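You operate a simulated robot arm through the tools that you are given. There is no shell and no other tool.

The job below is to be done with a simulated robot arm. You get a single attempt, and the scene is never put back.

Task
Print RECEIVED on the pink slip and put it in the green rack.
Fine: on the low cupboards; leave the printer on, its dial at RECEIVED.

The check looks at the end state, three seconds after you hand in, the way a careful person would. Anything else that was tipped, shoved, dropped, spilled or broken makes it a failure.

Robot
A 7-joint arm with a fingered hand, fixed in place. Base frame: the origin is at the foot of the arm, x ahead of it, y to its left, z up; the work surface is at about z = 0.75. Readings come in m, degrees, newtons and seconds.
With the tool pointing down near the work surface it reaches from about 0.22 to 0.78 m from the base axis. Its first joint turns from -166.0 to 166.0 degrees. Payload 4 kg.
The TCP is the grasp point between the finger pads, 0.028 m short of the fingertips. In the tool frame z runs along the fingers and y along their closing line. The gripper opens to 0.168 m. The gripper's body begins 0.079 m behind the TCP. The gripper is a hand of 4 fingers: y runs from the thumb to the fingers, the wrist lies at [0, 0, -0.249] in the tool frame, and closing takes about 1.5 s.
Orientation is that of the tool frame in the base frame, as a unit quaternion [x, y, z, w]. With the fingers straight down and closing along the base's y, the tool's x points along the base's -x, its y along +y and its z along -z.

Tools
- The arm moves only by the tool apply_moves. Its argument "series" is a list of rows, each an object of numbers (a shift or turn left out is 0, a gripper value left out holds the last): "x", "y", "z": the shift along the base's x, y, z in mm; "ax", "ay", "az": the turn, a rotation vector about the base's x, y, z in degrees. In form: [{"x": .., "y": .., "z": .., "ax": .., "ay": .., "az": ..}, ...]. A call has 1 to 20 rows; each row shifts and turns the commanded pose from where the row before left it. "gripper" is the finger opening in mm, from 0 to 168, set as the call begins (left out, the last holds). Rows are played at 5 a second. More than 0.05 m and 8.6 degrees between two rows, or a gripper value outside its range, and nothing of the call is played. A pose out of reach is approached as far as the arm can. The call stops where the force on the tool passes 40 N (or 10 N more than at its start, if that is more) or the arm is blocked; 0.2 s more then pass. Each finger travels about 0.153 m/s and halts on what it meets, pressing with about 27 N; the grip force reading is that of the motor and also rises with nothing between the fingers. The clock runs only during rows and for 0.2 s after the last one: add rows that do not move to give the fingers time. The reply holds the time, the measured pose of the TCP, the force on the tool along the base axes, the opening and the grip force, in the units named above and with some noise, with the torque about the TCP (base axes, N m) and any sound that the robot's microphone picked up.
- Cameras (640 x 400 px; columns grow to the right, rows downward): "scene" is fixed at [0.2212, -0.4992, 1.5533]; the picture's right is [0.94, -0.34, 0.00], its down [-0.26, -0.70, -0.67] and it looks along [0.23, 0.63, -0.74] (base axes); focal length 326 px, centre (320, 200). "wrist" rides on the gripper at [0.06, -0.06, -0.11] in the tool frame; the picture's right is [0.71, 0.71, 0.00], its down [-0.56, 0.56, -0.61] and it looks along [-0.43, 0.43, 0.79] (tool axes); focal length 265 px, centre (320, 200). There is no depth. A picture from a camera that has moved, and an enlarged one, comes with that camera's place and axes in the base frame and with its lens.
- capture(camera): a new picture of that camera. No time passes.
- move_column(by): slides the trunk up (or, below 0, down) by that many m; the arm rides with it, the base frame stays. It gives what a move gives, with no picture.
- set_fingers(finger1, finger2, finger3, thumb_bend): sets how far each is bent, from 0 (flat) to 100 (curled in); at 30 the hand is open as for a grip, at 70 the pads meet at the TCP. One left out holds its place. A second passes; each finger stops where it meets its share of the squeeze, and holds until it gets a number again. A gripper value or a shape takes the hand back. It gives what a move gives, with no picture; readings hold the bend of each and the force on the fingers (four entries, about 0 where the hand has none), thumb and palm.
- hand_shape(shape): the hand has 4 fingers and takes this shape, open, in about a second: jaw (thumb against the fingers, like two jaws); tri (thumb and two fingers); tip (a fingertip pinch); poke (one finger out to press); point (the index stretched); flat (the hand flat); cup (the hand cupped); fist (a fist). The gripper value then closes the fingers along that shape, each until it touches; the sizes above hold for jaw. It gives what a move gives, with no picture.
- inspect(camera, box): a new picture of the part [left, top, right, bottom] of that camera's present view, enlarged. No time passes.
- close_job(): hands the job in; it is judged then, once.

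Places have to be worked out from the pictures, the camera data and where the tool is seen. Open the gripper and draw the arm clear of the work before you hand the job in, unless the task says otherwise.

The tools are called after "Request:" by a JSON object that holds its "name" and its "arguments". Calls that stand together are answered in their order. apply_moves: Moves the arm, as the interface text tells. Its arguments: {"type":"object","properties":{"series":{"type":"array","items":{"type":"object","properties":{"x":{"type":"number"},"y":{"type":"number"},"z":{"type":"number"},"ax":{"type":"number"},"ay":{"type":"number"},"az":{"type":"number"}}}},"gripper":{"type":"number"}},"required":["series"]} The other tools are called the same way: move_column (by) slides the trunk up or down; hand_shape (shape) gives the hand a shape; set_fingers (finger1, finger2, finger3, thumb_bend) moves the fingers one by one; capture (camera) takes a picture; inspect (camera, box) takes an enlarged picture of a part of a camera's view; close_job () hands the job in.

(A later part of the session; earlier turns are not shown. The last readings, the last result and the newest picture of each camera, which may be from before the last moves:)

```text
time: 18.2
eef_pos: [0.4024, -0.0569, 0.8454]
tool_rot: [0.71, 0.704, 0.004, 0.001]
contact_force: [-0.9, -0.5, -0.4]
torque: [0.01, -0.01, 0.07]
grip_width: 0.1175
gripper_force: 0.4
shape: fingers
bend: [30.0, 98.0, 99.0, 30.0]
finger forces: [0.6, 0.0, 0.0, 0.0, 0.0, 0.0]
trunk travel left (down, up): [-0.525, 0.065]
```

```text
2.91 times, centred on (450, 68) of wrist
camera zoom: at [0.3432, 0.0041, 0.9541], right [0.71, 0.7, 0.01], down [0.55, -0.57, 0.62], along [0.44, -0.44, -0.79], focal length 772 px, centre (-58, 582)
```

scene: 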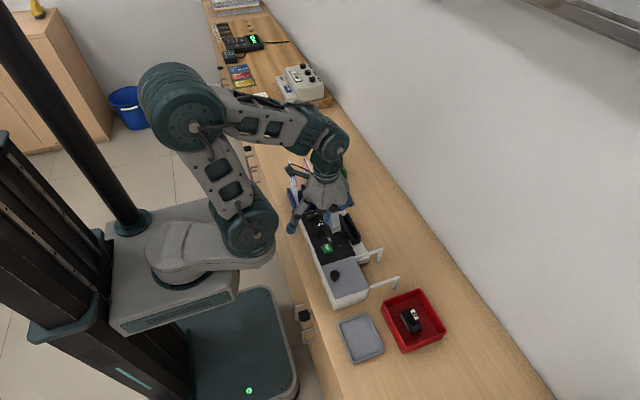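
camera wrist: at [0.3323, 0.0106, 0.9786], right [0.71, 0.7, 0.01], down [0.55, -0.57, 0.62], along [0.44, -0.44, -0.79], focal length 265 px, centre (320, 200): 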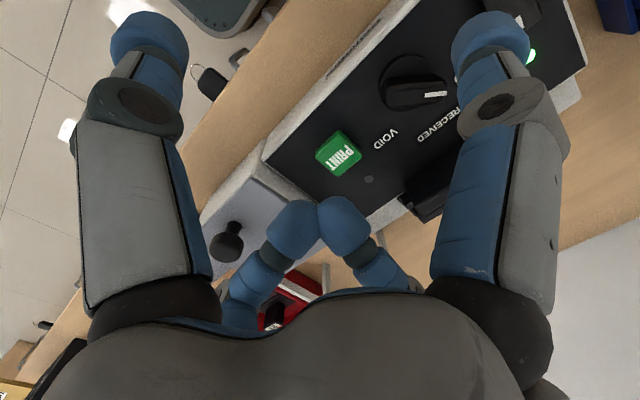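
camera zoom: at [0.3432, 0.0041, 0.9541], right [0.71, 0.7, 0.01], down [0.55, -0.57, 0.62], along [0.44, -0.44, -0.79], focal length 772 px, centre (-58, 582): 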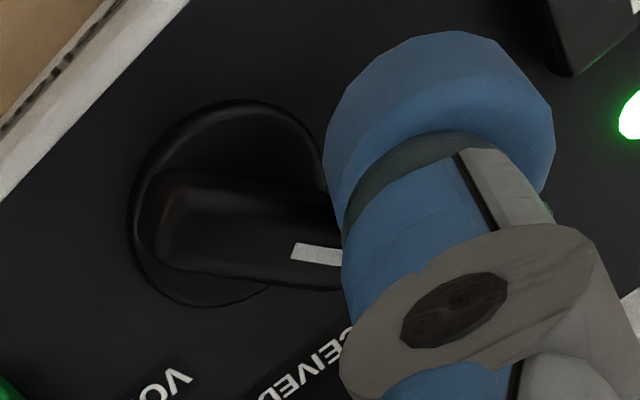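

The bar started to turn. I keep pushing a few more millimetres and look again.

Request:
{"name": "apply_moves", "arguments": {"series": [{"x": 3}, {"x": 3, "y": -1}, {"x": 0}]}}

Request:
{"name": "inspect", "arguments": {"camera": "wrist", "box": [300, 0, 560, 163]}}

```text
time: 19.0
eef_pos: [0.4101, -0.0579, 0.8449]
tool_rot: [0.711, 0.703, 0.004, 0.001]
contact_force: [0.3, -0.1, 0.1]
torque: [0.0, -0.03, 0.0]
grip_width: 0.1174
gripper_force: 0.2
shape: fingers
bend: [30.0, 98.0, 99.0, 30.0]
finger forces: [0.0, 0.0, 0.0, 0.0, 0.0, 0.1]
trunk travel left (down, up): [-0.525, 0.065]
```

```text
2.45 times, centred on (430, 82) of wrist
camera zoom: at [0.3495, 0.003, 0.9542], right [0.72, 0.7, 0.01], down [0.55, -0.57, 0.62], along [0.44, -0.44, -0.79], focal length 651 px, centre (50, 491)
```

zoom: 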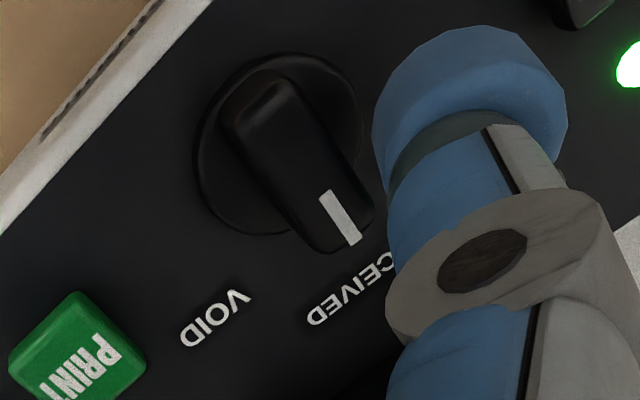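

The dial clicked over; its pointer now lies along +x toward RECEIVED. I lift off and verify.

Request:
{"name": "apply_moves", "arguments": {"series": [{"x": -1, "y": 2, "z": 5}, {"z": 25}, {"z": 40}, {"z": 40}]}}

Request:
{"name": "capture", "arguments": {"camera": "wrist"}}

Request:
{"name": "inspect", "arguments": {"camera": "wrist", "box": [260, 20, 460, 145]}}

```text
time: 20.0
eef_pos: [0.4082, -0.0538, 0.9563]
tool_rot: [0.711, 0.703, 0.003, 0.001]
contact_force: [-0.4, -0.8, 0.4]
torque: [0.0, -0.01, -0.02]
grip_width: 0.1175
gripper_force: 0.0
shape: fingers
bend: [30.0, 98.0, 99.0, 30.0]
finger forces: [0.1, 0.0, 0.0, 0.0, 0.0, 0.0]
trunk travel left (down, up): [-0.525, 0.065]
```

```text
taken
camera wrist: at [0.3492, 0.006, 1.0654], right [0.71, 0.7, 0.01], down [0.55, -0.57, 0.62], along [0.43, -0.44, -0.79], focal length 265 px, centre (320, 200)
```

wrist: 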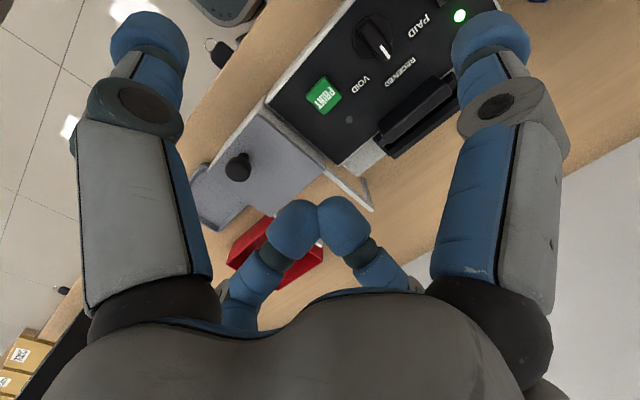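

```text
3.20 times, centred on (360, 82) of wrist
camera zoom: at [0.3492, 0.006, 1.0654], right [0.71, 0.7, 0.01], down [0.55, -0.57, 0.62], along [0.43, -0.44, -0.79], focal length 849 px, centre (192, 576)
```

zoom: 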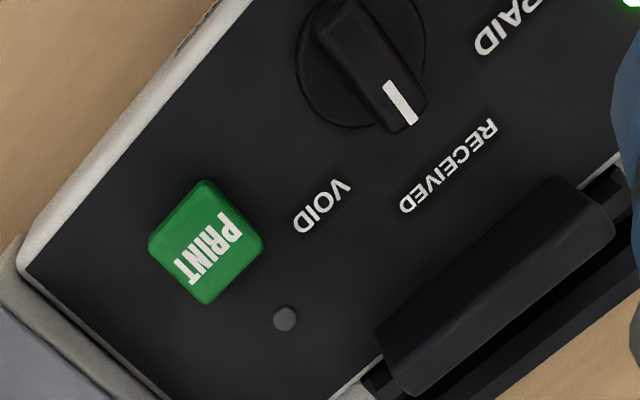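

The dial is at RECEIVED. The second LED stays dark, and an OLD cartridge lies in the red tray, so I want to know whether a cartridge is in the bay under the sliding lid. I look at the lid closely.

Request:
{"name": "inspect", "arguments": {"camera": "scene", "box": [310, 245, 422, 315]}}

Request:
{"name": "inspect", "arguments": {"camera": "wrist", "box": [180, 90, 400, 240]}}

Request:
{"name": "inspect", "arguments": {"camera": "scene", "box": [330, 200, 394, 260]}}

```text
5.71 times, centred on (366, 280) of scene
camera zoom: at [0.2212, -0.4992, 1.5533], right [0.94, -0.34, 0.0], down [-0.26, -0.7, -0.67], along [0.23, 0.63, -0.74], focal length 1860 px, centre (57, -257)
```

zoom: 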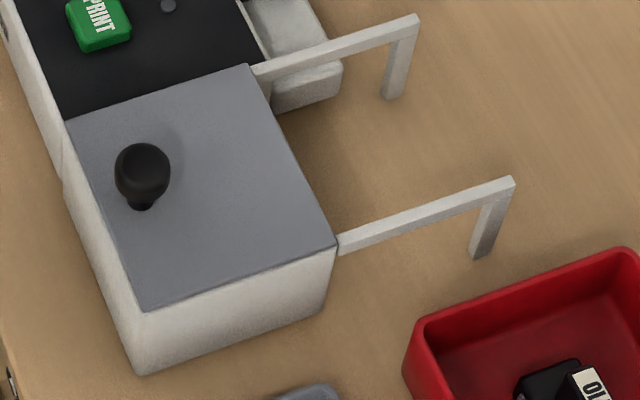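

```text
2.67 times, centred on (290, 165) of wrist
camera zoom: at [0.3492, 0.006, 1.0654], right [0.71, 0.7, 0.01], down [0.55, -0.57, 0.62], along [0.43, -0.44, -0.79], focal length 708 px, centre (400, 293)
```

zoom: 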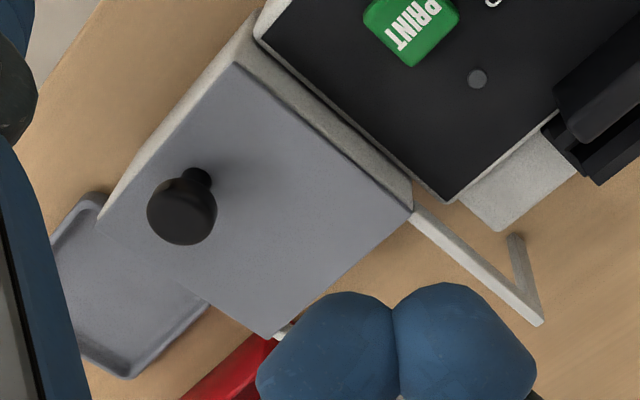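

```text
6.67 times, centred on (362, 230) of scene
camera zoom: at [0.2212, -0.4992, 1.5533], right [0.94, -0.34, 0.0], down [-0.26, -0.7, -0.67], along [0.23, 0.63, -0.74], focal length 2170 px, centre (40, 0)
```

zoom: 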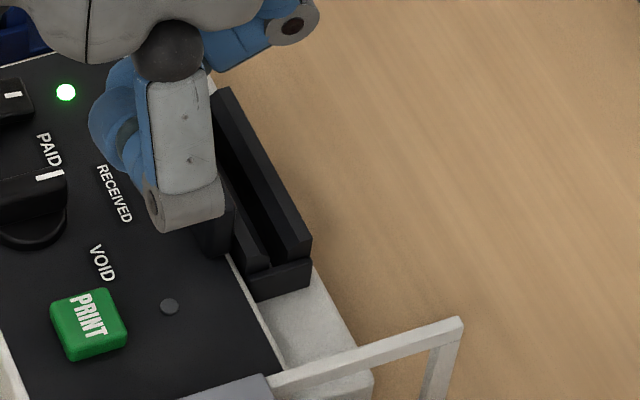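

The lid is a thin grey plate with a ball knob at about (0.388, -0.142, 0.848), sliding in +x onto the two rails. I swap fingers (finger 3 down, finger 1 curled) so I can nudge the knob with the hand staying over the panel.

Request:
{"name": "set_fingers", "arguments": {"finger1": 100, "finger2": 100, "finger3": 30, "thumb_bend": 30}}

Request:
{"name": "apply_moves", "arguments": {"series": [{"x": -20, "y": 4, "z": 0}, {"x": -20, "y": 4, "z": -10}, {"x": -14, "z": -20}]}}

Request:
{"name": "capture", "arguments": {"camera": "wrist"}}

Request:
{"name": "capture", "arguments": {"camera": "scene"}}

```text
time: 21.0
eef_pos: [0.4084, -0.0544, 0.956]
tool_rot: [0.711, 0.704, 0.004, 0.001]
contact_force: [-0.4, 0.4, 0.2]
torque: [0.01, -0.05, -0.01]
grip_width: 0.0864
gripper_force: 0.2
shape: fingers
bend: [89.0, 100.0, 30.0, 30.0]
finger forces: [0.1, 0.0, 0.0, 0.0, 0.0, 0.1]
trunk travel left (down, up): [-0.525, 0.065]
```

```text
time: 21.8
eef_pos: [0.3539, -0.0457, 0.9251]
tool_rot: [0.711, 0.703, 0.004, 0.002]
contact_force: [-1.1, 0.8, -0.5]
torque: [-0.06, 0.02, 0.04]
grip_width: 0.0863
gripper_force: 0.2
shape: fingers
bend: [89.0, 100.0, 30.0, 30.0]
finger forces: [0.0, 0.0, 0.0, 0.0, 0.1, 0.2]
trunk travel left (down, up): [-0.525, 0.065]
```

```text
taken
camera wrist: at [0.2929, 0.0145, 1.0336], right [0.72, 0.7, 0.01], down [0.55, -0.57, 0.62], along [0.44, -0.44, -0.79], focal length 265 px, centre (320, 200)
```

wrist: 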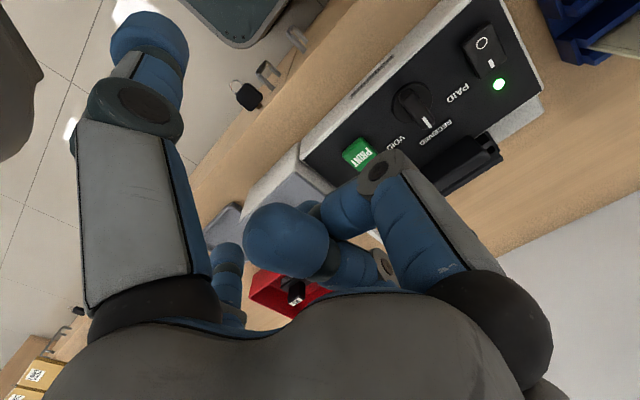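

```text
taken
```

scene: 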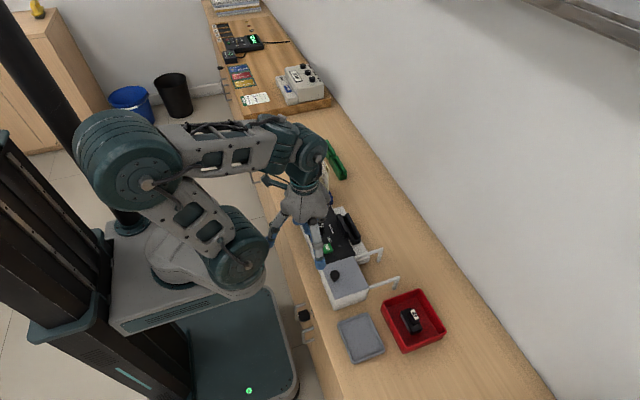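

Finger 3 hovers just on the robot's side of the knob. I lower it beside the knob in small steps.

Request:
{"name": "apply_moves", "arguments": {"series": [{"z": -15}, {"z": -15}, {"z": -15}, {"z": -12}, {"z": -6}]}}

Request:
{"name": "inspect", "arguments": {"camera": "scene", "box": [230, 200, 390, 300]}}

```text
time: 23.0
eef_pos: [0.3533, -0.0474, 0.8616]
tool_rot: [0.71, 0.704, 0.004, 0.002]
contact_force: [0.1, -0.2, 0.7]
torque: [0.02, -0.03, -0.04]
grip_width: 0.0861
gripper_force: 0.0
shape: fingers
bend: [89.0, 100.0, 30.0, 30.0]
finger forces: [0.1, 0.0, 0.0, 0.0, 0.0, 0.1]
trunk travel left (down, up): [-0.525, 0.065]
```

```text
4.00 times, centred on (310, 250) of scene
camera zoom: at [0.2212, -0.4992, 1.5533], right [0.94, -0.34, 0.0], down [-0.26, -0.7, -0.67], along [0.23, 0.63, -0.74], focal length 1302 px, centre (360, 0)
```

zoom: 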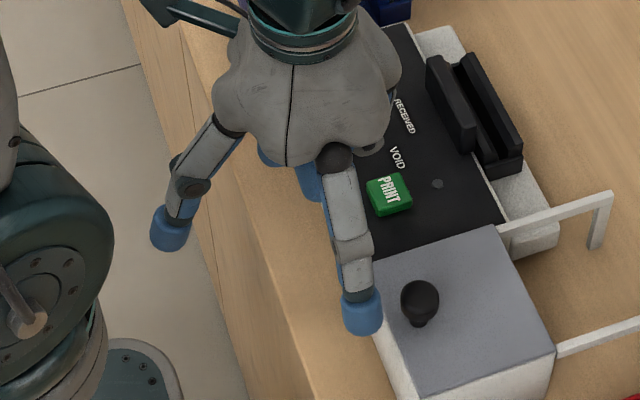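

Finger 3 is level with the knob. I push slowly in +x.

Request:
{"name": "apply_moves", "arguments": {"series": [{"x": 6}, {"x": 6}, {"x": 6}, {"x": 6}, {"x": 6}]}}

Request:
{"name": "inspect", "arguments": {"camera": "scene", "box": [270, 220, 430, 320]}}

```text
time: 24.2
eef_pos: [0.3839, -0.0475, 0.8615]
tool_rot: [0.711, 0.703, 0.004, 0.002]
contact_force: [-1.2, -0.5, 0.0]
torque: [-0.04, 0.0, -0.02]
grip_width: 0.0864
gripper_force: 0.1
shape: fingers
bend: [89.0, 100.0, 30.0, 30.0]
finger forces: [0.1, 0.1, 0.4, 0.1, 0.0, 0.0]
trunk travel left (down, up): [-0.525, 0.065]
```

```text
4.00 times, centred on (350, 270) of scene
camera zoom: at [0.2212, -0.4992, 1.5533], right [0.94, -0.34, 0.0], down [-0.26, -0.7, -0.67], along [0.23, 0.63, -0.74], focal length 1302 px, centre (200, -80)
```

zoom: 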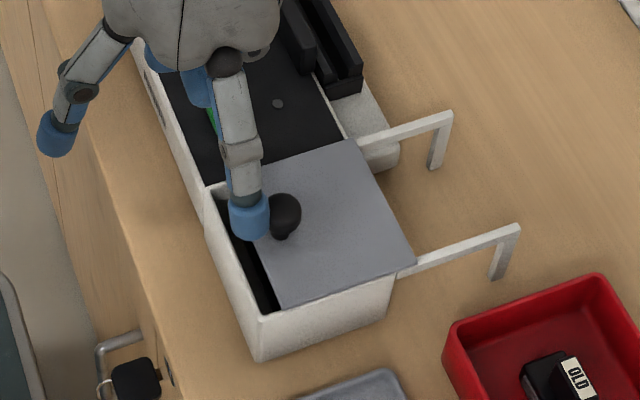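

The lid slides smoothly on its rails. I push it about 45 mm further to see into the bay.

Request:
{"name": "apply_moves", "arguments": {"series": [{"x": 8}, {"x": 8}, {"x": 8}, {"x": 8}, {"x": 7}, {"x": 6}]}}

Request:
{"name": "inspect", "arguments": {"camera": "scene", "box": [270, 220, 430, 320]}}

```text
time: 25.6
eef_pos: [0.4295, -0.0473, 0.8615]
tool_rot: [0.712, 0.702, 0.004, 0.002]
contact_force: [-0.3, 0.1, 1.4]
torque: [0.0, -0.01, -0.06]
grip_width: 0.0861
gripper_force: 0.2
shape: fingers
bend: [89.0, 100.0, 30.0, 30.0]
finger forces: [0.1, 0.1, 0.4, 0.0, 0.0, 0.0]
trunk travel left (down, up): [-0.525, 0.065]
```

```text
4.00 times, centred on (350, 270) of scene
camera zoom: at [0.2212, -0.4992, 1.5533], right [0.94, -0.34, 0.0], down [-0.26, -0.7, -0.67], along [0.23, 0.63, -0.74], focal length 1302 px, centre (200, -80)
```

zoom: 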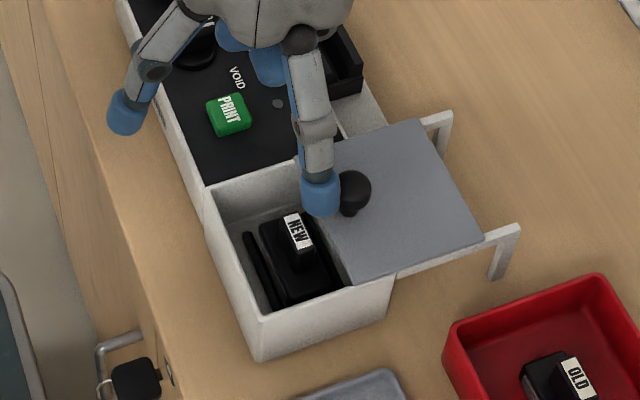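

A NEW cartridge is in the bay. I zoom in to see whether it is seated properly.

Request:
{"name": "inspect", "arguments": {"camera": "scene", "box": [318, 260, 366, 300]}}

Request:
{"name": "capture", "arguments": {"camera": "wrist"}}

```text
10.00 times, centred on (342, 280) of scene
camera zoom: at [0.2212, -0.4992, 1.5533], right [0.94, -0.34, 0.0], down [-0.26, -0.7, -0.67], along [0.23, 0.63, -0.74], focal length 3255 px, centre (100, -600)
```

zoom: 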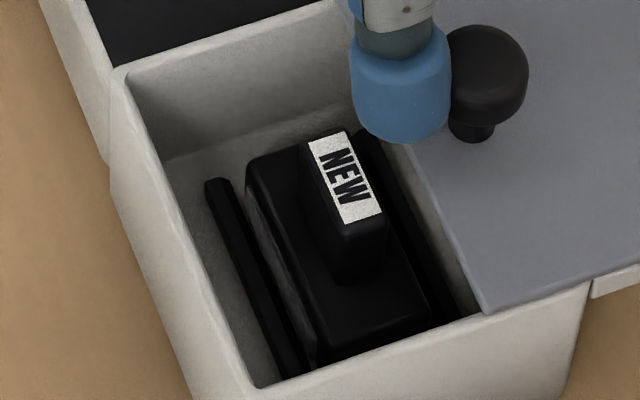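

```text
taken
camera wrist: at [0.3699, 0.0125, 0.9703], right [0.72, 0.7, 0.01], down [0.55, -0.57, 0.62], along [0.44, -0.44, -0.79], focal length 265 px, centre (320, 200)
```

wrist: 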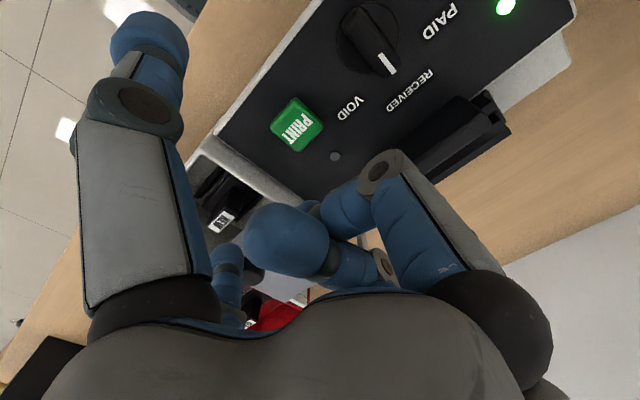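

The NEW cartridge is seated between its guides, so printing should work. I close the lid again: raise the finger over the knob, go to its far side and push back in -x (thumb stretched a bit so it passes well above PRINT).

Request:
{"name": "apply_moves", "arguments": {"series": [{"x": -3}, {"z": 25}, {"z": 25}]}}

Request:
{"name": "set_fingers", "arguments": {"thumb_bend": 10}}

Request:
{"name": "apply_moves", "arguments": {"series": [{"x": 22}, {"x": 22}, {"x": 21}, {"z": -20}, {"z": -20}, {"z": -8}]}}

Request:
{"name": "inspect", "arguments": {"camera": "scene", "box": [270, 210, 430, 310]}}

```text
time: 26.4
eef_pos: [0.4252, -0.0482, 0.9109]
tool_rot: [0.711, 0.703, 0.005, 0.001]
contact_force: [-0.6, -0.2, -0.3]
torque: [0.02, -0.01, 0.01]
grip_width: 0.0862
gripper_force: 0.0
shape: fingers
bend: [89.0, 100.0, 30.0, 30.0]
finger forces: [0.0, 0.0, 0.1, 0.1, 0.0, 0.1]
trunk travel left (down, up): [-0.525, 0.065]
```

```text
time: 27.4
eef_pos: [0.4255, -0.0485, 0.9123]
tool_rot: [0.711, 0.704, 0.003, 0.001]
contact_force: [0.5, 0.3, -0.7]
torque: [0.03, -0.03, -0.01]
grip_width: 0.1065
gripper_force: 0.0
shape: fingers
bend: [89.0, 100.0, 30.0, 10.0]
finger forces: [0.0, 0.1, 0.0, 0.0, 0.1, 0.1]
trunk travel left (down, up): [-0.525, 0.065]
```

```text
time: 28.8
eef_pos: [0.4914, -0.0476, 0.8642]
tool_rot: [0.711, 0.703, 0.004, 0.001]
contact_force: [0.3, -0.2, 0.0]
torque: [0.0, -0.02, -0.01]
grip_width: 0.1065
gripper_force: 0.1
shape: fingers
bend: [89.0, 100.0, 30.0, 10.0]
finger forces: [0.0, 0.1, 0.0, 0.0, 0.0, 0.0]
trunk travel left (down, up): [-0.525, 0.065]
```

```text
4.00 times, centred on (350, 260) of scene
camera zoom: at [0.2212, -0.4992, 1.5533], right [0.94, -0.34, 0.0], down [-0.26, -0.7, -0.67], along [0.23, 0.63, -0.74], focal length 1302 px, centre (200, -40)
```

zoom: 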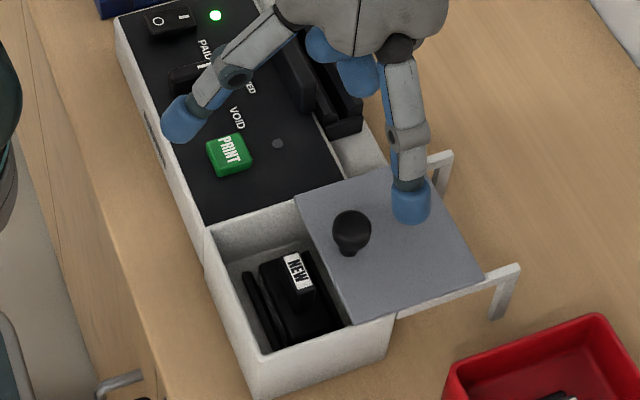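

Finger 3 is on the far side of the knob. I push the lid back in -x.

Request:
{"name": "apply_moves", "arguments": {"series": [{"x": -8}, {"x": -8}, {"x": -8}, {"x": -8}, {"x": -8}, {"x": -8}, {"x": -8}, {"x": -8}, {"x": -6}]}}

Request:
{"name": "inspect", "arguments": {"camera": "scene", "box": [270, 210, 430, 310]}}

```text
time: 30.8
eef_pos: [0.4201, -0.0484, 0.8631]
tool_rot: [0.711, 0.703, 0.003, 0.001]
contact_force: [0.8, 0.5, 0.1]
torque: [-0.02, 0.0, 0.03]
grip_width: 0.1064
gripper_force: 0.2
shape: fingers
bend: [89.0, 100.0, 30.0, 10.0]
finger forces: [0.0, 0.0, 0.3, 0.0, 0.0, 0.0]
trunk travel left (down, up): [-0.525, 0.065]
```

```text
4.00 times, centred on (350, 260) of scene
camera zoom: at [0.2212, -0.4992, 1.5533], right [0.94, -0.34, 0.0], down [-0.26, -0.7, -0.67], along [0.23, 0.63, -0.74], focal length 1302 px, centre (200, -40)
```

zoom: 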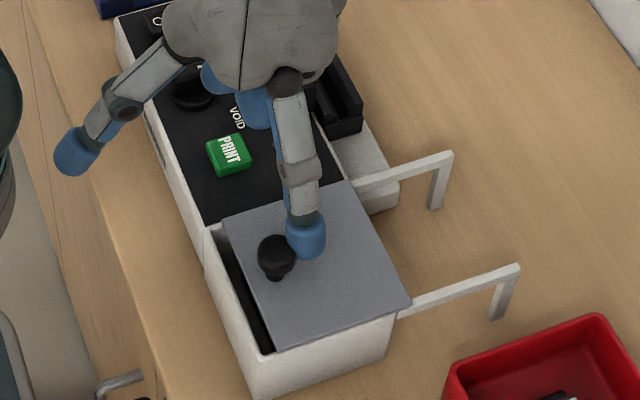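

Nearly closed; about 12–14 mm of gap left. I continue in small steps until the stop is felt.

Request:
{"name": "apply_moves", "arguments": {"series": [{"x": -5}, {"x": -4}, {"x": -2}, {"x": 0}]}}

Request:
{"name": "inspect", "arguments": {"camera": "scene", "box": [300, 240, 396, 310]}}

```text
time: 31.8
eef_pos: [0.4094, -0.0469, 0.8643]
tool_rot: [0.711, 0.703, 0.003, 0.001]
contact_force: [0.8, 0.3, -0.4]
torque: [0.04, -0.02, 0.02]
grip_width: 0.1064
gripper_force: 0.2
shape: fingers
bend: [89.0, 100.0, 30.0, 10.0]
finger forces: [0.0, 0.0, 0.4, 0.0, 0.0, 0.0]
trunk travel left (down, up): [-0.525, 0.065]
```

```text
5.71 times, centred on (348, 275) of scene
camera zoom: at [0.2212, -0.4992, 1.5533], right [0.94, -0.34, 0.0], down [-0.26, -0.7, -0.67], along [0.23, 0.63, -0.74], focal length 1860 px, centre (160, -229)
```

zoom: 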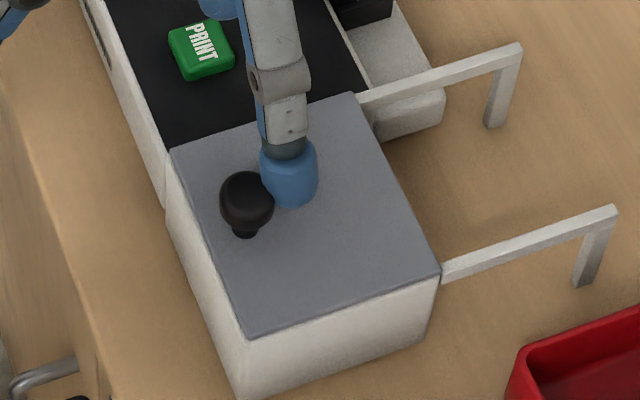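

The lid's outline matches its original place to within a pixel or two. I give one last millimetre to confirm the stop, then lift away.

Request:
{"name": "apply_moves", "arguments": {"series": [{"x": -1}, {"x": 0}]}}

Request:
{"name": "apply_moves", "arguments": {"series": [{"x": 4}, {"z": 30}, {"z": 45}, {"z": 45}, {"z": 45}]}}

Request:
{"name": "inspect", "arguments": {"camera": "scene", "box": [300, 240, 396, 310]}}

```text
time: 32.4
eef_pos: [0.4088, -0.0482, 0.8639]
tool_rot: [0.711, 0.703, 0.004, 0.001]
contact_force: [0.3, 1.4, 0.1]
torque: [0.0, -0.03, 0.02]
grip_width: 0.1064
gripper_force: 0.0
shape: fingers
bend: [89.0, 100.0, 30.0, 10.0]
finger forces: [0.0, 0.0, 0.4, 0.1, 0.1, 0.0]
trunk travel left (down, up): [-0.525, 0.065]
```

```text
time: 33.6
eef_pos: [0.4124, -0.0478, 1.0309]
tool_rot: [0.711, 0.704, 0.004, 0.001]
contact_force: [-0.5, 0.6, 0.3]
torque: [-0.01, 0.02, 0.01]
grip_width: 0.1066
gripper_force: 0.2
shape: fingers
bend: [89.0, 100.0, 30.0, 10.0]
finger forces: [0.1, 0.1, 0.1, 0.0, 0.1, 0.0]
trunk travel left (down, up): [-0.525, 0.065]
```

```text
5.71 times, centred on (348, 275) of scene
camera zoom: at [0.2212, -0.4992, 1.5533], right [0.94, -0.34, 0.0], down [-0.26, -0.7, -0.67], along [0.23, 0.63, -0.74], focal length 1860 px, centre (160, -229)
```

zoom: 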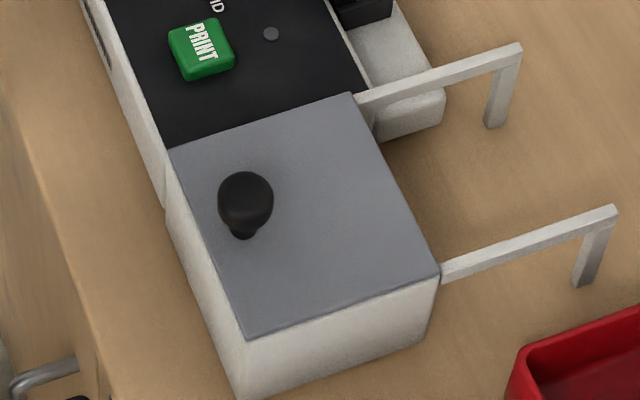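

The lid is closed as before. Now the pink slip: I take the "tip" pinch shape and move above the blue rack to measure the slips.

Request:
{"name": "apply_moves", "arguments": {"series": [{"z": 30}, {"y": 45, "z": 10}, {"y": 45}, {"y": 45}, {"y": 45}, {"x": 15, "y": 30}]}}

Request:
{"name": "hand_shape", "arguments": {"shape": "tip"}}

Request:
{"name": "apply_moves", "arguments": {"series": [{"x": 0}, {"x": 0}, {"x": 0}, {"x": 0}, {"x": 0}, {"x": 0}], "gripper": 24}}

Request:
{"name": "capture", "arguments": {"camera": "wrist"}}

Request:
{"name": "capture", "arguments": {"camera": "scene"}}

```text
time: 35.0
eef_pos: [0.4271, 0.1642, 1.0707]
tool_rot: [0.711, 0.703, 0.004, 0.001]
contact_force: [0.4, 0.8, -0.4]
torque: [-0.01, -0.01, -0.01]
grip_width: 0.1065
gripper_force: 0.0
shape: fingers
bend: [89.0, 100.0, 30.0, 10.0]
finger forces: [0.0, 0.0, 0.1, 0.0, 0.0, 0.0]
trunk travel left (down, up): [-0.525, 0.065]
```

```text
time: 35.9
eef_pos: [0.4272, 0.1624, 1.071]
tool_rot: [0.711, 0.703, 0.004, 0.001]
contact_force: [0.3, -0.3, -0.7]
torque: [-0.01, 0.01, 0.01]
grip_width: 0.1679
gripper_force: 0.1
shape: tip
bend: [11.0, 30.0, 11.0, 30.0]
finger forces: [0.0, 0.0, 0.0, 0.1, 0.1, 0.1]
trunk travel left (down, up): [-0.525, 0.065]
```

```text
time: 37.3
eef_pos: [0.4281, 0.1631, 1.0708]
tool_rot: [0.71, 0.704, 0.004, 0.001]
contact_force: [0.1, 0.6, -0.9]
torque: [0.0, 0.01, 0.0]
grip_width: 0.0244
gripper_force: 0.0
shape: tip
bend: [11.0, 75.0, 11.0, 57.0]
finger forces: [0.0, 0.0, 0.0, 0.1, 0.0, 0.0]
trunk travel left (down, up): [-0.525, 0.065]
```

```text
taken
camera wrist: at [0.3668, 0.2235, 1.1792], right [0.71, 0.7, 0.01], down [0.55, -0.57, 0.62], along [0.44, -0.44, -0.79], focal length 265 px, centre (320, 200)
```

wrist: 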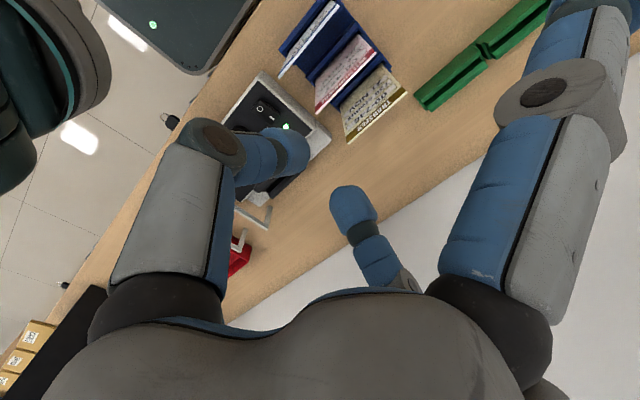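

```text
taken
```

scene: 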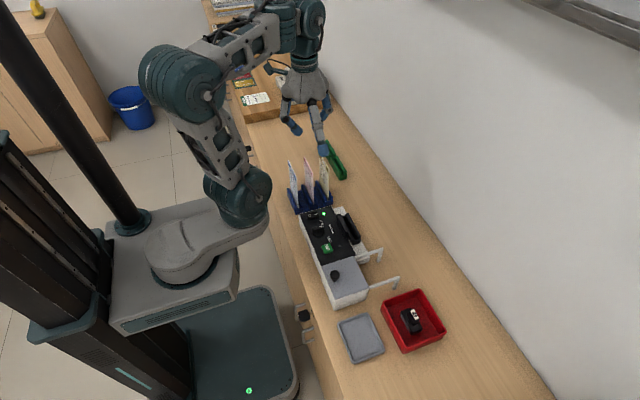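

I zoom in on the slips and racks from both cameras for accurate positions.

Request:
{"name": "inspect", "arguments": {"camera": "wrist", "box": [270, 0, 430, 150]}}

Request:
{"name": "inspect", "arguments": {"camera": "scene", "box": [280, 145, 360, 215]}}

Request:
{"name": "inspect", "arguments": {"camera": "wrist", "box": [400, 0, 560, 120]}}

```text
2.67 times, centred on (350, 75) of wrist
camera zoom: at [0.3668, 0.2235, 1.1792], right [0.71, 0.7, 0.01], down [0.55, -0.57, 0.62], along [0.44, -0.44, -0.79], focal length 708 px, centre (240, 533)
```

zoom: 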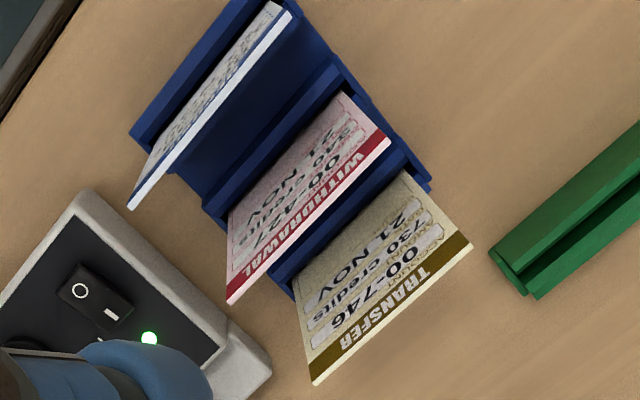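

```text
5.71 times, centred on (320, 180) of scene
camera zoom: at [0.2212, -0.4992, 1.5533], right [0.94, -0.34, 0.0], down [-0.26, -0.7, -0.67], along [0.23, 0.63, -0.74], focal length 1860 px, centre (320, 314)
```

zoom: 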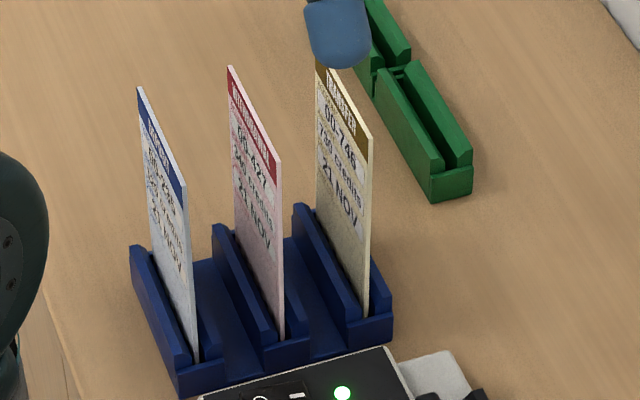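

```text
3.33 times, centred on (480, 60) of wrist
camera zoom: at [0.3668, 0.2235, 1.1792], right [0.71, 0.7, 0.01], down [0.55, -0.57, 0.62], along [0.44, -0.44, -0.79], focal length 885 px, centre (-213, 667)
```

zoom: 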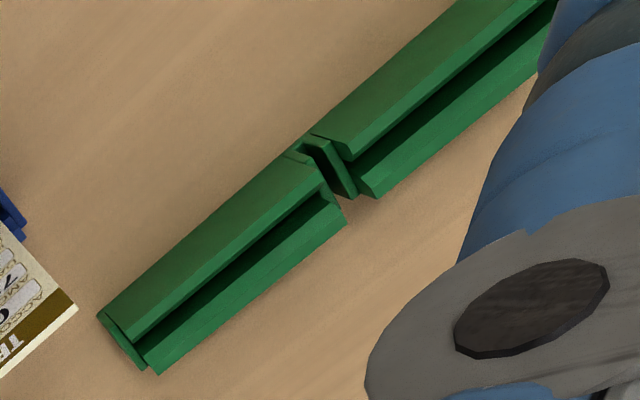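

Triangulated: blue, pink and ochre slips stand at x ≈ 0.385, 0.434, 0.483, each spanning y 0.152–0.230 with tops at z ≈ 0.91. I centre the open pinch over the pink slip at (0.434, 0.191) and go down to just above it.

Request:
{"name": "apply_moves", "arguments": {"series": [{"x": 3, "y": 14, "z": -20}, {"x": 3, "y": 14, "z": -30}, {"z": -30}, {"z": -20}, {"z": -10}]}}

Request:
{"name": "capture", "arguments": {"camera": "wrist"}}

Request:
{"name": "inspect", "arguments": {"camera": "scene", "box": [270, 130, 366, 190]}}

```text
time: 38.5
eef_pos: [0.4328, 0.191, 0.9584]
tool_rot: [0.711, 0.703, 0.005, 0.002]
contact_force: [-0.5, 0.2, 1.2]
torque: [0.01, 0.0, 0.0]
grip_width: 0.0243
gripper_force: 0.0
shape: tip
bend: [11.0, 75.0, 11.0, 57.0]
finger forces: [0.1, 0.1, 0.0, 0.0, 0.0, 0.1]
trunk travel left (down, up): [-0.525, 0.065]
```

```text
taken
camera wrist: at [0.3728, 0.2516, 1.0681], right [0.71, 0.7, 0.01], down [0.55, -0.57, 0.62], along [0.44, -0.44, -0.79], focal length 265 px, centre (320, 200)
```

wrist: 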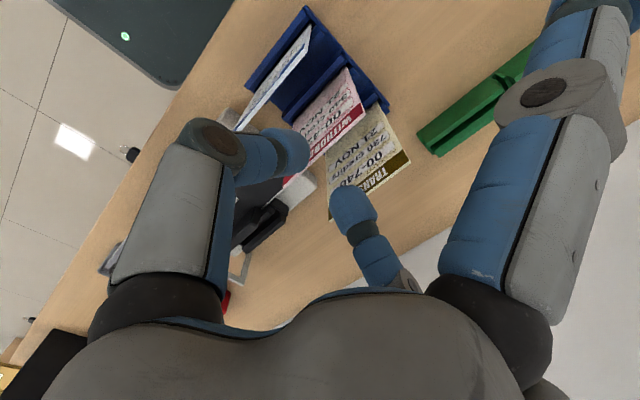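

```text
6.67 times, centred on (318, 160) of scene
camera zoom: at [0.2212, -0.4992, 1.5533], right [0.94, -0.34, 0.0], down [-0.26, -0.7, -0.67], along [0.23, 0.63, -0.74], focal length 2170 px, centre (333, 467)
```

zoom: 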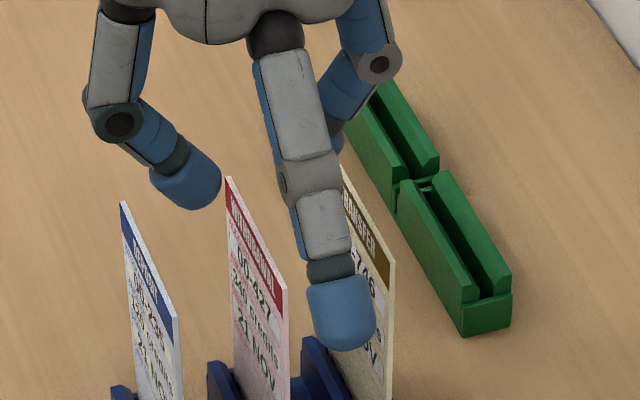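

The slip lies midway between thumb and finger 2, perhaps 2 mm toward +x. I shift +2 mm and descend slowly until the tips straddle the top 2 cm of the slip.

Request:
{"name": "apply_moves", "arguments": {"series": [{"x": 2, "z": -12}, {"z": -12}, {"z": -10}, {"z": -6}, {"z": 0}]}}

Request:
{"name": "inspect", "arguments": {"camera": "scene", "box": [270, 130, 366, 190]}}

Request:
{"name": "inspect", "arguments": {"camera": "wrist", "box": [180, 60, 420, 240]}}

```text
time: 39.7
eef_pos: [0.4347, 0.1905, 0.9183]
tool_rot: [0.711, 0.703, 0.003, 0.001]
contact_force: [-0.1, -1.1, -0.7]
torque: [0.01, 0.0, -0.04]
grip_width: 0.0244
gripper_force: 0.1
shape: tip
bend: [11.0, 75.0, 11.0, 57.0]
finger forces: [0.0, 0.0, 0.1, 0.0, 0.0, 0.0]
trunk travel left (down, up): [-0.525, 0.065]
```

```text
6.67 times, centred on (318, 160) of scene
camera zoom: at [0.2212, -0.4992, 1.5533], right [0.94, -0.34, 0.0], down [-0.26, -0.7, -0.67], along [0.23, 0.63, -0.74], focal length 2170 px, centre (333, 467)
```

zoom: 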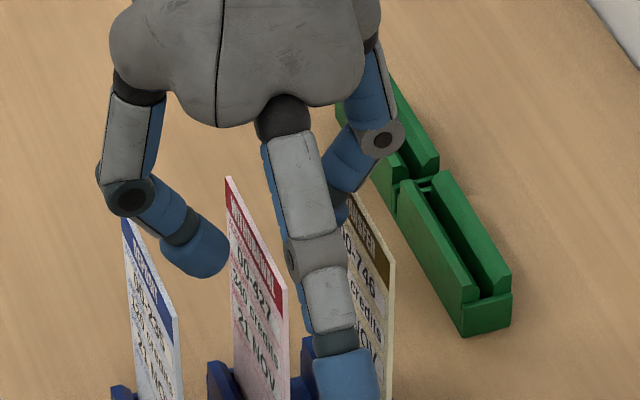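

```text
2.22 times, centred on (300, 150) of wrist
camera zoom: at [0.3749, 0.2512, 1.0276], right [0.71, 0.7, 0.01], down [0.55, -0.57, 0.62], along [0.44, -0.44, -0.79], focal length 590 px, centre (364, 311)
```

zoom: 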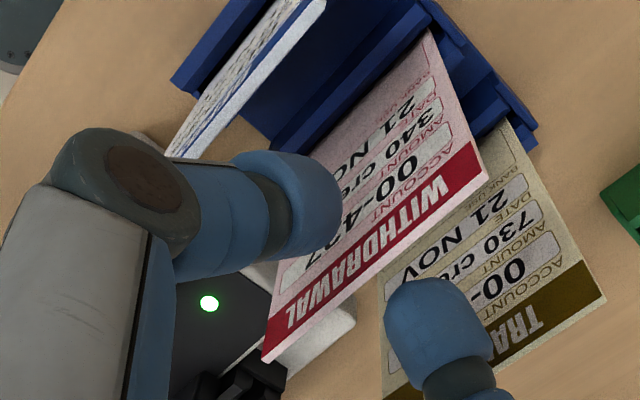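

The tips straddle the slip evenly with about 2 cm of overlap and nothing touches the neighbours. I close the pinch.

Request:
{"name": "apply_moves", "arguments": {"series": [{"z": -2}, {"z": 0}, {"z": 0}, {"z": 0}, {"z": 0}, {"z": 0}, {"z": 0}, {"z": 0}], "gripper": 0}}

Request:
{"name": "inspect", "arguments": {"camera": "scene", "box": [270, 130, 366, 190]}}

Request:
{"name": "inspect", "arguments": {"camera": "wrist", "box": [180, 60, 420, 240]}}

```text
time: 41.5
eef_pos: [0.4349, 0.1907, 0.9153]
tool_rot: [0.711, 0.704, 0.003, 0.001]
contact_force: [1.2, -0.7, 3.3]
torque: [-0.01, 0.0, -0.04]
grip_width: 0.0001
gripper_force: 26.8
shape: tip
bend: [27.0, 70.0, 27.0, 70.0]
finger forces: [0.1, 24.6, 0.0, 0.0, 24.5, 0.0]
trunk travel left (down, up): [-0.525, 0.065]
```

```text
6.67 times, centred on (318, 160) of scene
camera zoom: at [0.2212, -0.4992, 1.5533], right [0.94, -0.34, 0.0], down [-0.26, -0.7, -0.67], along [0.23, 0.63, -0.74], focal length 2170 px, centre (333, 467)
```

zoom: 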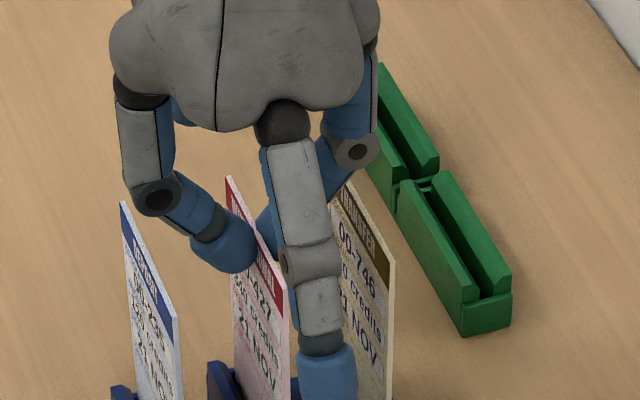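

```text
2.22 times, centred on (300, 150) of wrist
camera zoom: at [0.3747, 0.2514, 1.0253], right [0.71, 0.7, 0.01], down [0.55, -0.57, 0.62], along [0.44, -0.44, -0.79], focal length 590 px, centre (364, 311)
```

zoom: 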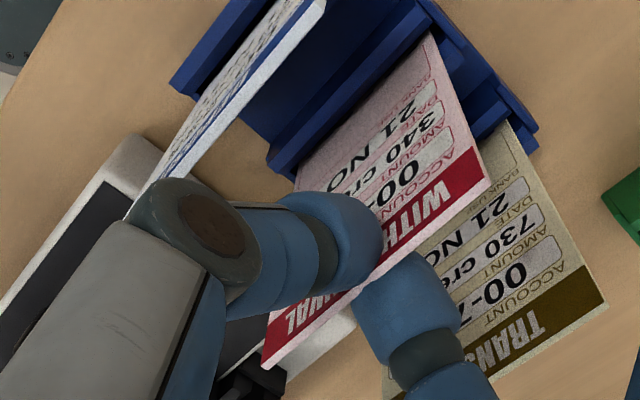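

Firm grip (about 25 N each side) with the neighbours untouched. I lift straight up.

Request:
{"name": "apply_moves", "arguments": {"series": [{"z": 10}, {"z": 15}, {"z": 25}, {"z": 30}, {"z": 30}, {"z": 30}]}}

Request:
{"name": "capture", "arguments": {"camera": "scene"}}

Request:
{"name": "capture", "arguments": {"camera": "wrist"}}

```text
time: 42.9
eef_pos: [0.4359, 0.1893, 1.0553]
tool_rot: [0.71, 0.704, 0.004, 0.001]
contact_force: [-0.5, 0.5, -0.3]
torque: [-0.01, 0.0, 0.03]
grip_width: 0.0
gripper_force: 27.4
shape: tip
bend: [27.0, 70.0, 27.0, 70.0]
finger forces: [0.1, 23.7, 0.0, 0.0, 23.7, 0.0]
trunk travel left (down, up): [-0.525, 0.065]
```

```text
taken
```

scene: 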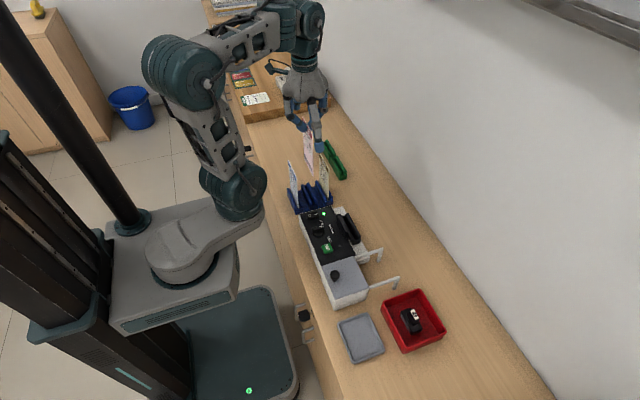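

```text
taken
camera wrist: at [0.3751, 0.2501, 1.1659], right [0.71, 0.7, 0.01], down [0.55, -0.57, 0.62], along [0.44, -0.44, -0.79], focal length 265 px, centre (320, 200)
```

wrist: 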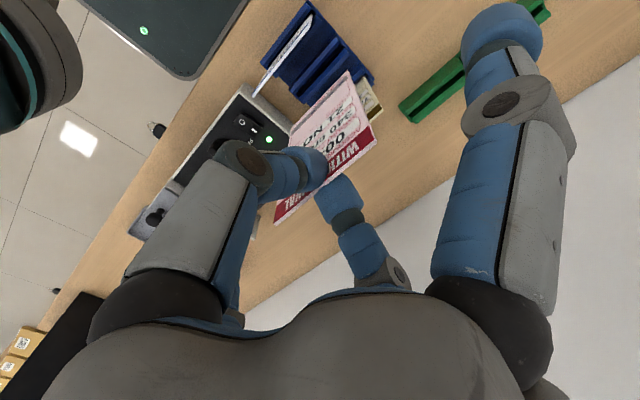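

The slip came out. I zoom in to check that its lower edge is clear and to measure its height and tilt.

Request:
{"name": "inspect", "arguments": {"camera": "scene", "box": [270, 105, 366, 215]}}

Request:
{"name": "inspect", "arguments": {"camera": "wrist", "box": [240, 50, 400, 230]}}

```text
3.64 times, centred on (318, 160) of scene
camera zoom: at [0.2212, -0.4992, 1.5533], right [0.94, -0.34, 0.0], down [-0.26, -0.7, -0.67], along [0.23, 0.63, -0.74], focal length 1184 px, centre (327, 346)
```

zoom: 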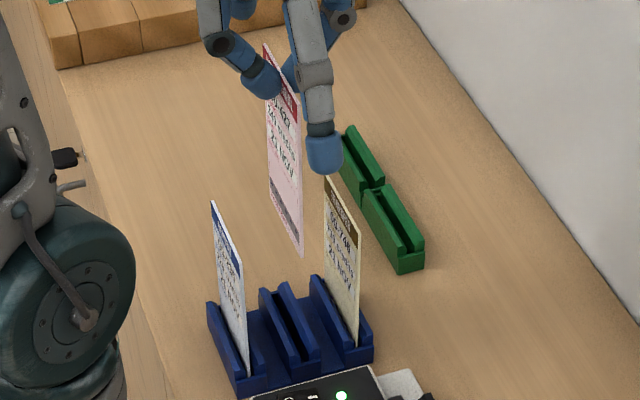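

```text
2.22 times, centred on (320, 140) of wrist
camera zoom: at [0.3751, 0.2501, 1.1659], right [0.71, 0.7, 0.01], down [0.55, -0.57, 0.62], along [0.44, -0.44, -0.79], focal length 590 px, centre (320, 333)
```

zoom: 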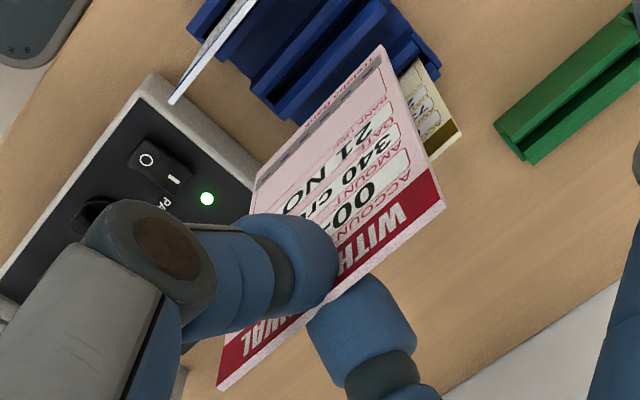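

The slip is about 148 mm tall and fully out, hanging straight. Now I study the printer's slot.

Request:
{"name": "inspect", "arguments": {"camera": "scene", "box": [334, 205, 374, 250]}}

Request:
{"name": "inspect", "arguments": {"camera": "scene", "box": [300, 200, 380, 262]}}

```text
8.89 times, centred on (354, 228) of scene
camera zoom: at [0.2212, -0.4992, 1.5533], right [0.94, -0.34, 0.0], down [-0.26, -0.7, -0.67], along [0.23, 0.63, -0.74], focal length 2893 px, centre (18, -44)
```

zoom: 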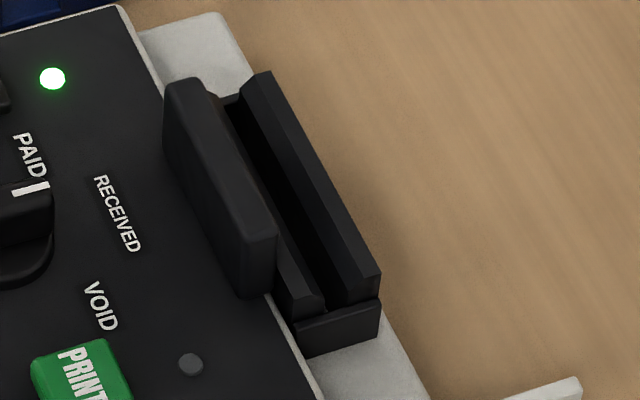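

```text
6.45 times, centred on (340, 231) of scene
camera zoom: at [0.2212, -0.4992, 1.5533], right [0.94, -0.34, 0.0], down [-0.26, -0.7, -0.67], along [0.23, 0.63, -0.74], focal length 2100 px, centre (191, 0)
```

zoom: 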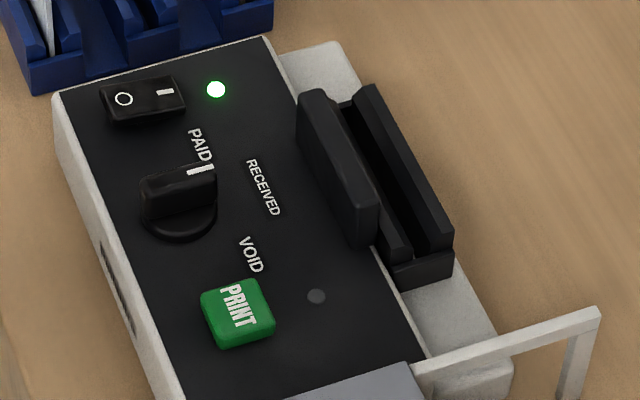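

The slot is a channel with bevelled walls along y, beside the black stamping head. I raise the slip a bit more and carry it past the printer so the wrist camera can see the slot beside it.

Request:
{"name": "apply_moves", "arguments": {"series": [{"z": 30}, {"x": -5, "y": -40}, {"x": -6, "y": -45}, {"x": -8, "y": -45}, {"x": -8, "y": -45}, {"x": -8, "y": -45}, {"y": -20}]}}

Request:
{"name": "capture", "arguments": {"camera": "wrist"}}

Request:
{"name": "capture", "arguments": {"camera": "scene"}}

```text
time: 44.5
eef_pos: [0.3992, -0.0503, 1.0883]
tool_rot: [0.711, 0.704, 0.004, 0.001]
contact_force: [-0.1, 0.5, -0.3]
torque: [0.0, -0.02, -0.02]
grip_width: 0.0
gripper_force: 28.0
shape: tip
bend: [27.0, 70.0, 27.0, 70.0]
finger forces: [0.1, 23.6, 0.1, 0.0, 23.6, 0.1]
trunk travel left (down, up): [-0.525, 0.065]
```

```text
taken
camera wrist: at [0.3399, 0.0105, 1.1966], right [0.71, 0.7, 0.01], down [0.55, -0.57, 0.62], along [0.44, -0.44, -0.79], focal length 265 px, centre (320, 200)
```

wrist: 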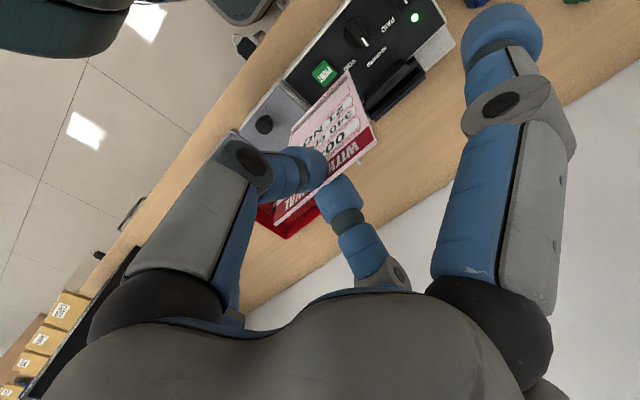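

```text
taken
```

scene: 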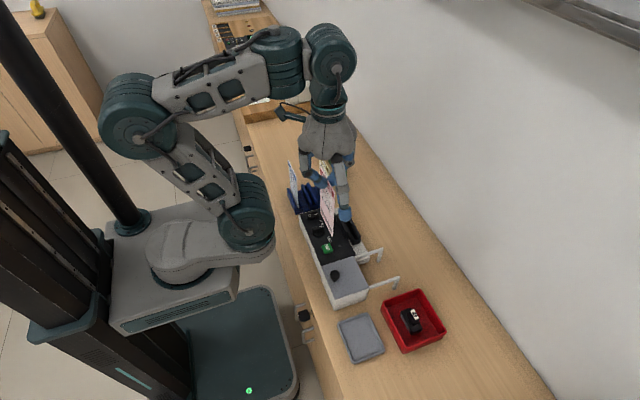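

Request:
{"name": "inspect", "arguments": {"camera": "wrist", "box": [350, 40, 446, 130]}}

Request:
{"name": "inspect", "arguments": {"camera": "wrist", "box": [260, 60, 400, 230]}}

```text
4.44 times, centred on (398, 85) of wrist
camera zoom: at [0.3399, 0.0105, 1.1966], right [0.71, 0.7, 0.01], down [0.55, -0.57, 0.62], along [0.44, -0.44, -0.79], focal length 1180 px, centre (-27, 711)
```

zoom: 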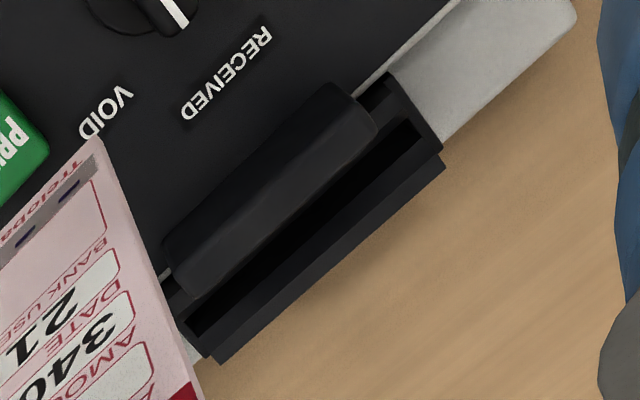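

```text
2.35 times, centred on (330, 145) of wrist
camera zoom: at [0.3399, 0.0105, 1.1966], right [0.71, 0.7, 0.01], down [0.55, -0.57, 0.62], along [0.44, -0.44, -0.79], focal length 624 px, centre (296, 329)
```

zoom: 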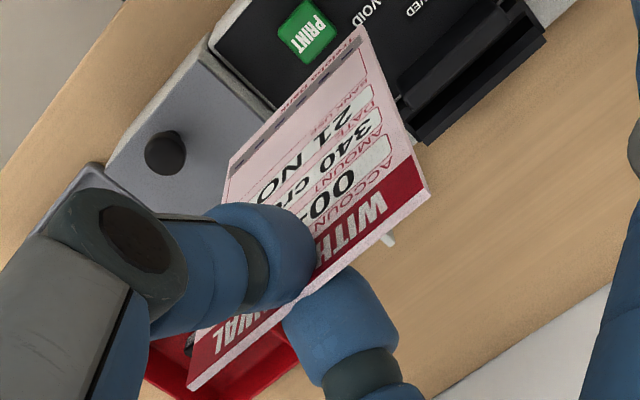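

I place the slot channel's centre at about (0.4945, 0.006) with its top at z ≈ 0.8145, length 86 mm along y; the slip hangs vertically with its bottom 153 mm below the TCP. I move over it and lower until the slip's edge is about 2 cm above.

Request:
{"name": "apply_moves", "arguments": {"series": [{"x": 32, "y": 19}, {"x": 32, "y": 19}, {"x": 31, "y": 18}, {"z": -30}, {"z": -30}, {"z": -28}, {"z": 0}]}}

Request:
{"name": "capture", "arguments": {"camera": "wrist"}}

Request:
{"name": "inspect", "arguments": {"camera": "scene", "box": [310, 170, 406, 250]}}

```text
time: 46.1
eef_pos: [0.4992, 0.0047, 0.9984]
tool_rot: [0.711, 0.704, 0.003, 0.001]
contact_force: [0.9, -0.9, -0.7]
torque: [0.01, 0.04, 0.0]
grip_width: 0.0001
gripper_force: 27.6
shape: tip
bend: [27.0, 70.0, 27.0, 70.0]
finger forces: [0.0, 23.6, 0.0, 0.1, 23.7, 0.0]
trunk travel left (down, up): [-0.525, 0.065]
```

```text
taken
camera wrist: at [0.4384, 0.0653, 1.1077], right [0.71, 0.7, 0.01], down [0.55, -0.57, 0.62], along [0.44, -0.44, -0.79], focal length 265 px, centre (320, 200)
```

wrist: 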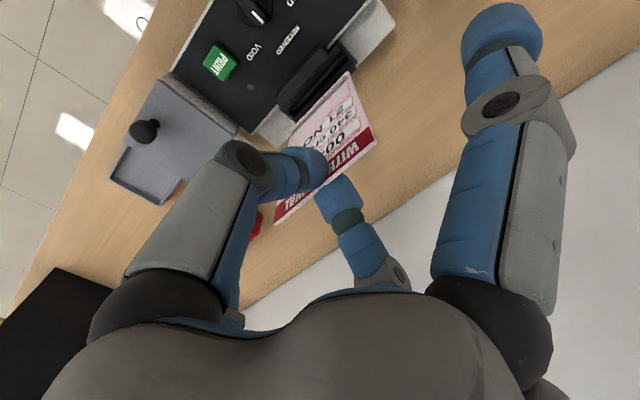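

```text
5.00 times, centred on (358, 210) of scene
camera zoom: at [0.2212, -0.4992, 1.5533], right [0.94, -0.34, 0.0], down [-0.26, -0.7, -0.67], along [0.23, 0.63, -0.74], focal length 1628 px, centre (130, 150)
```

zoom: 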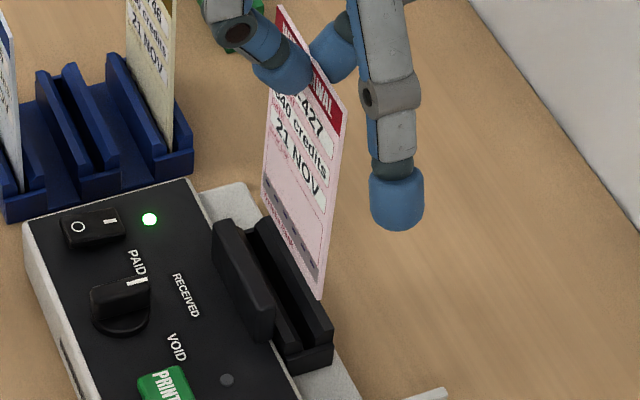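

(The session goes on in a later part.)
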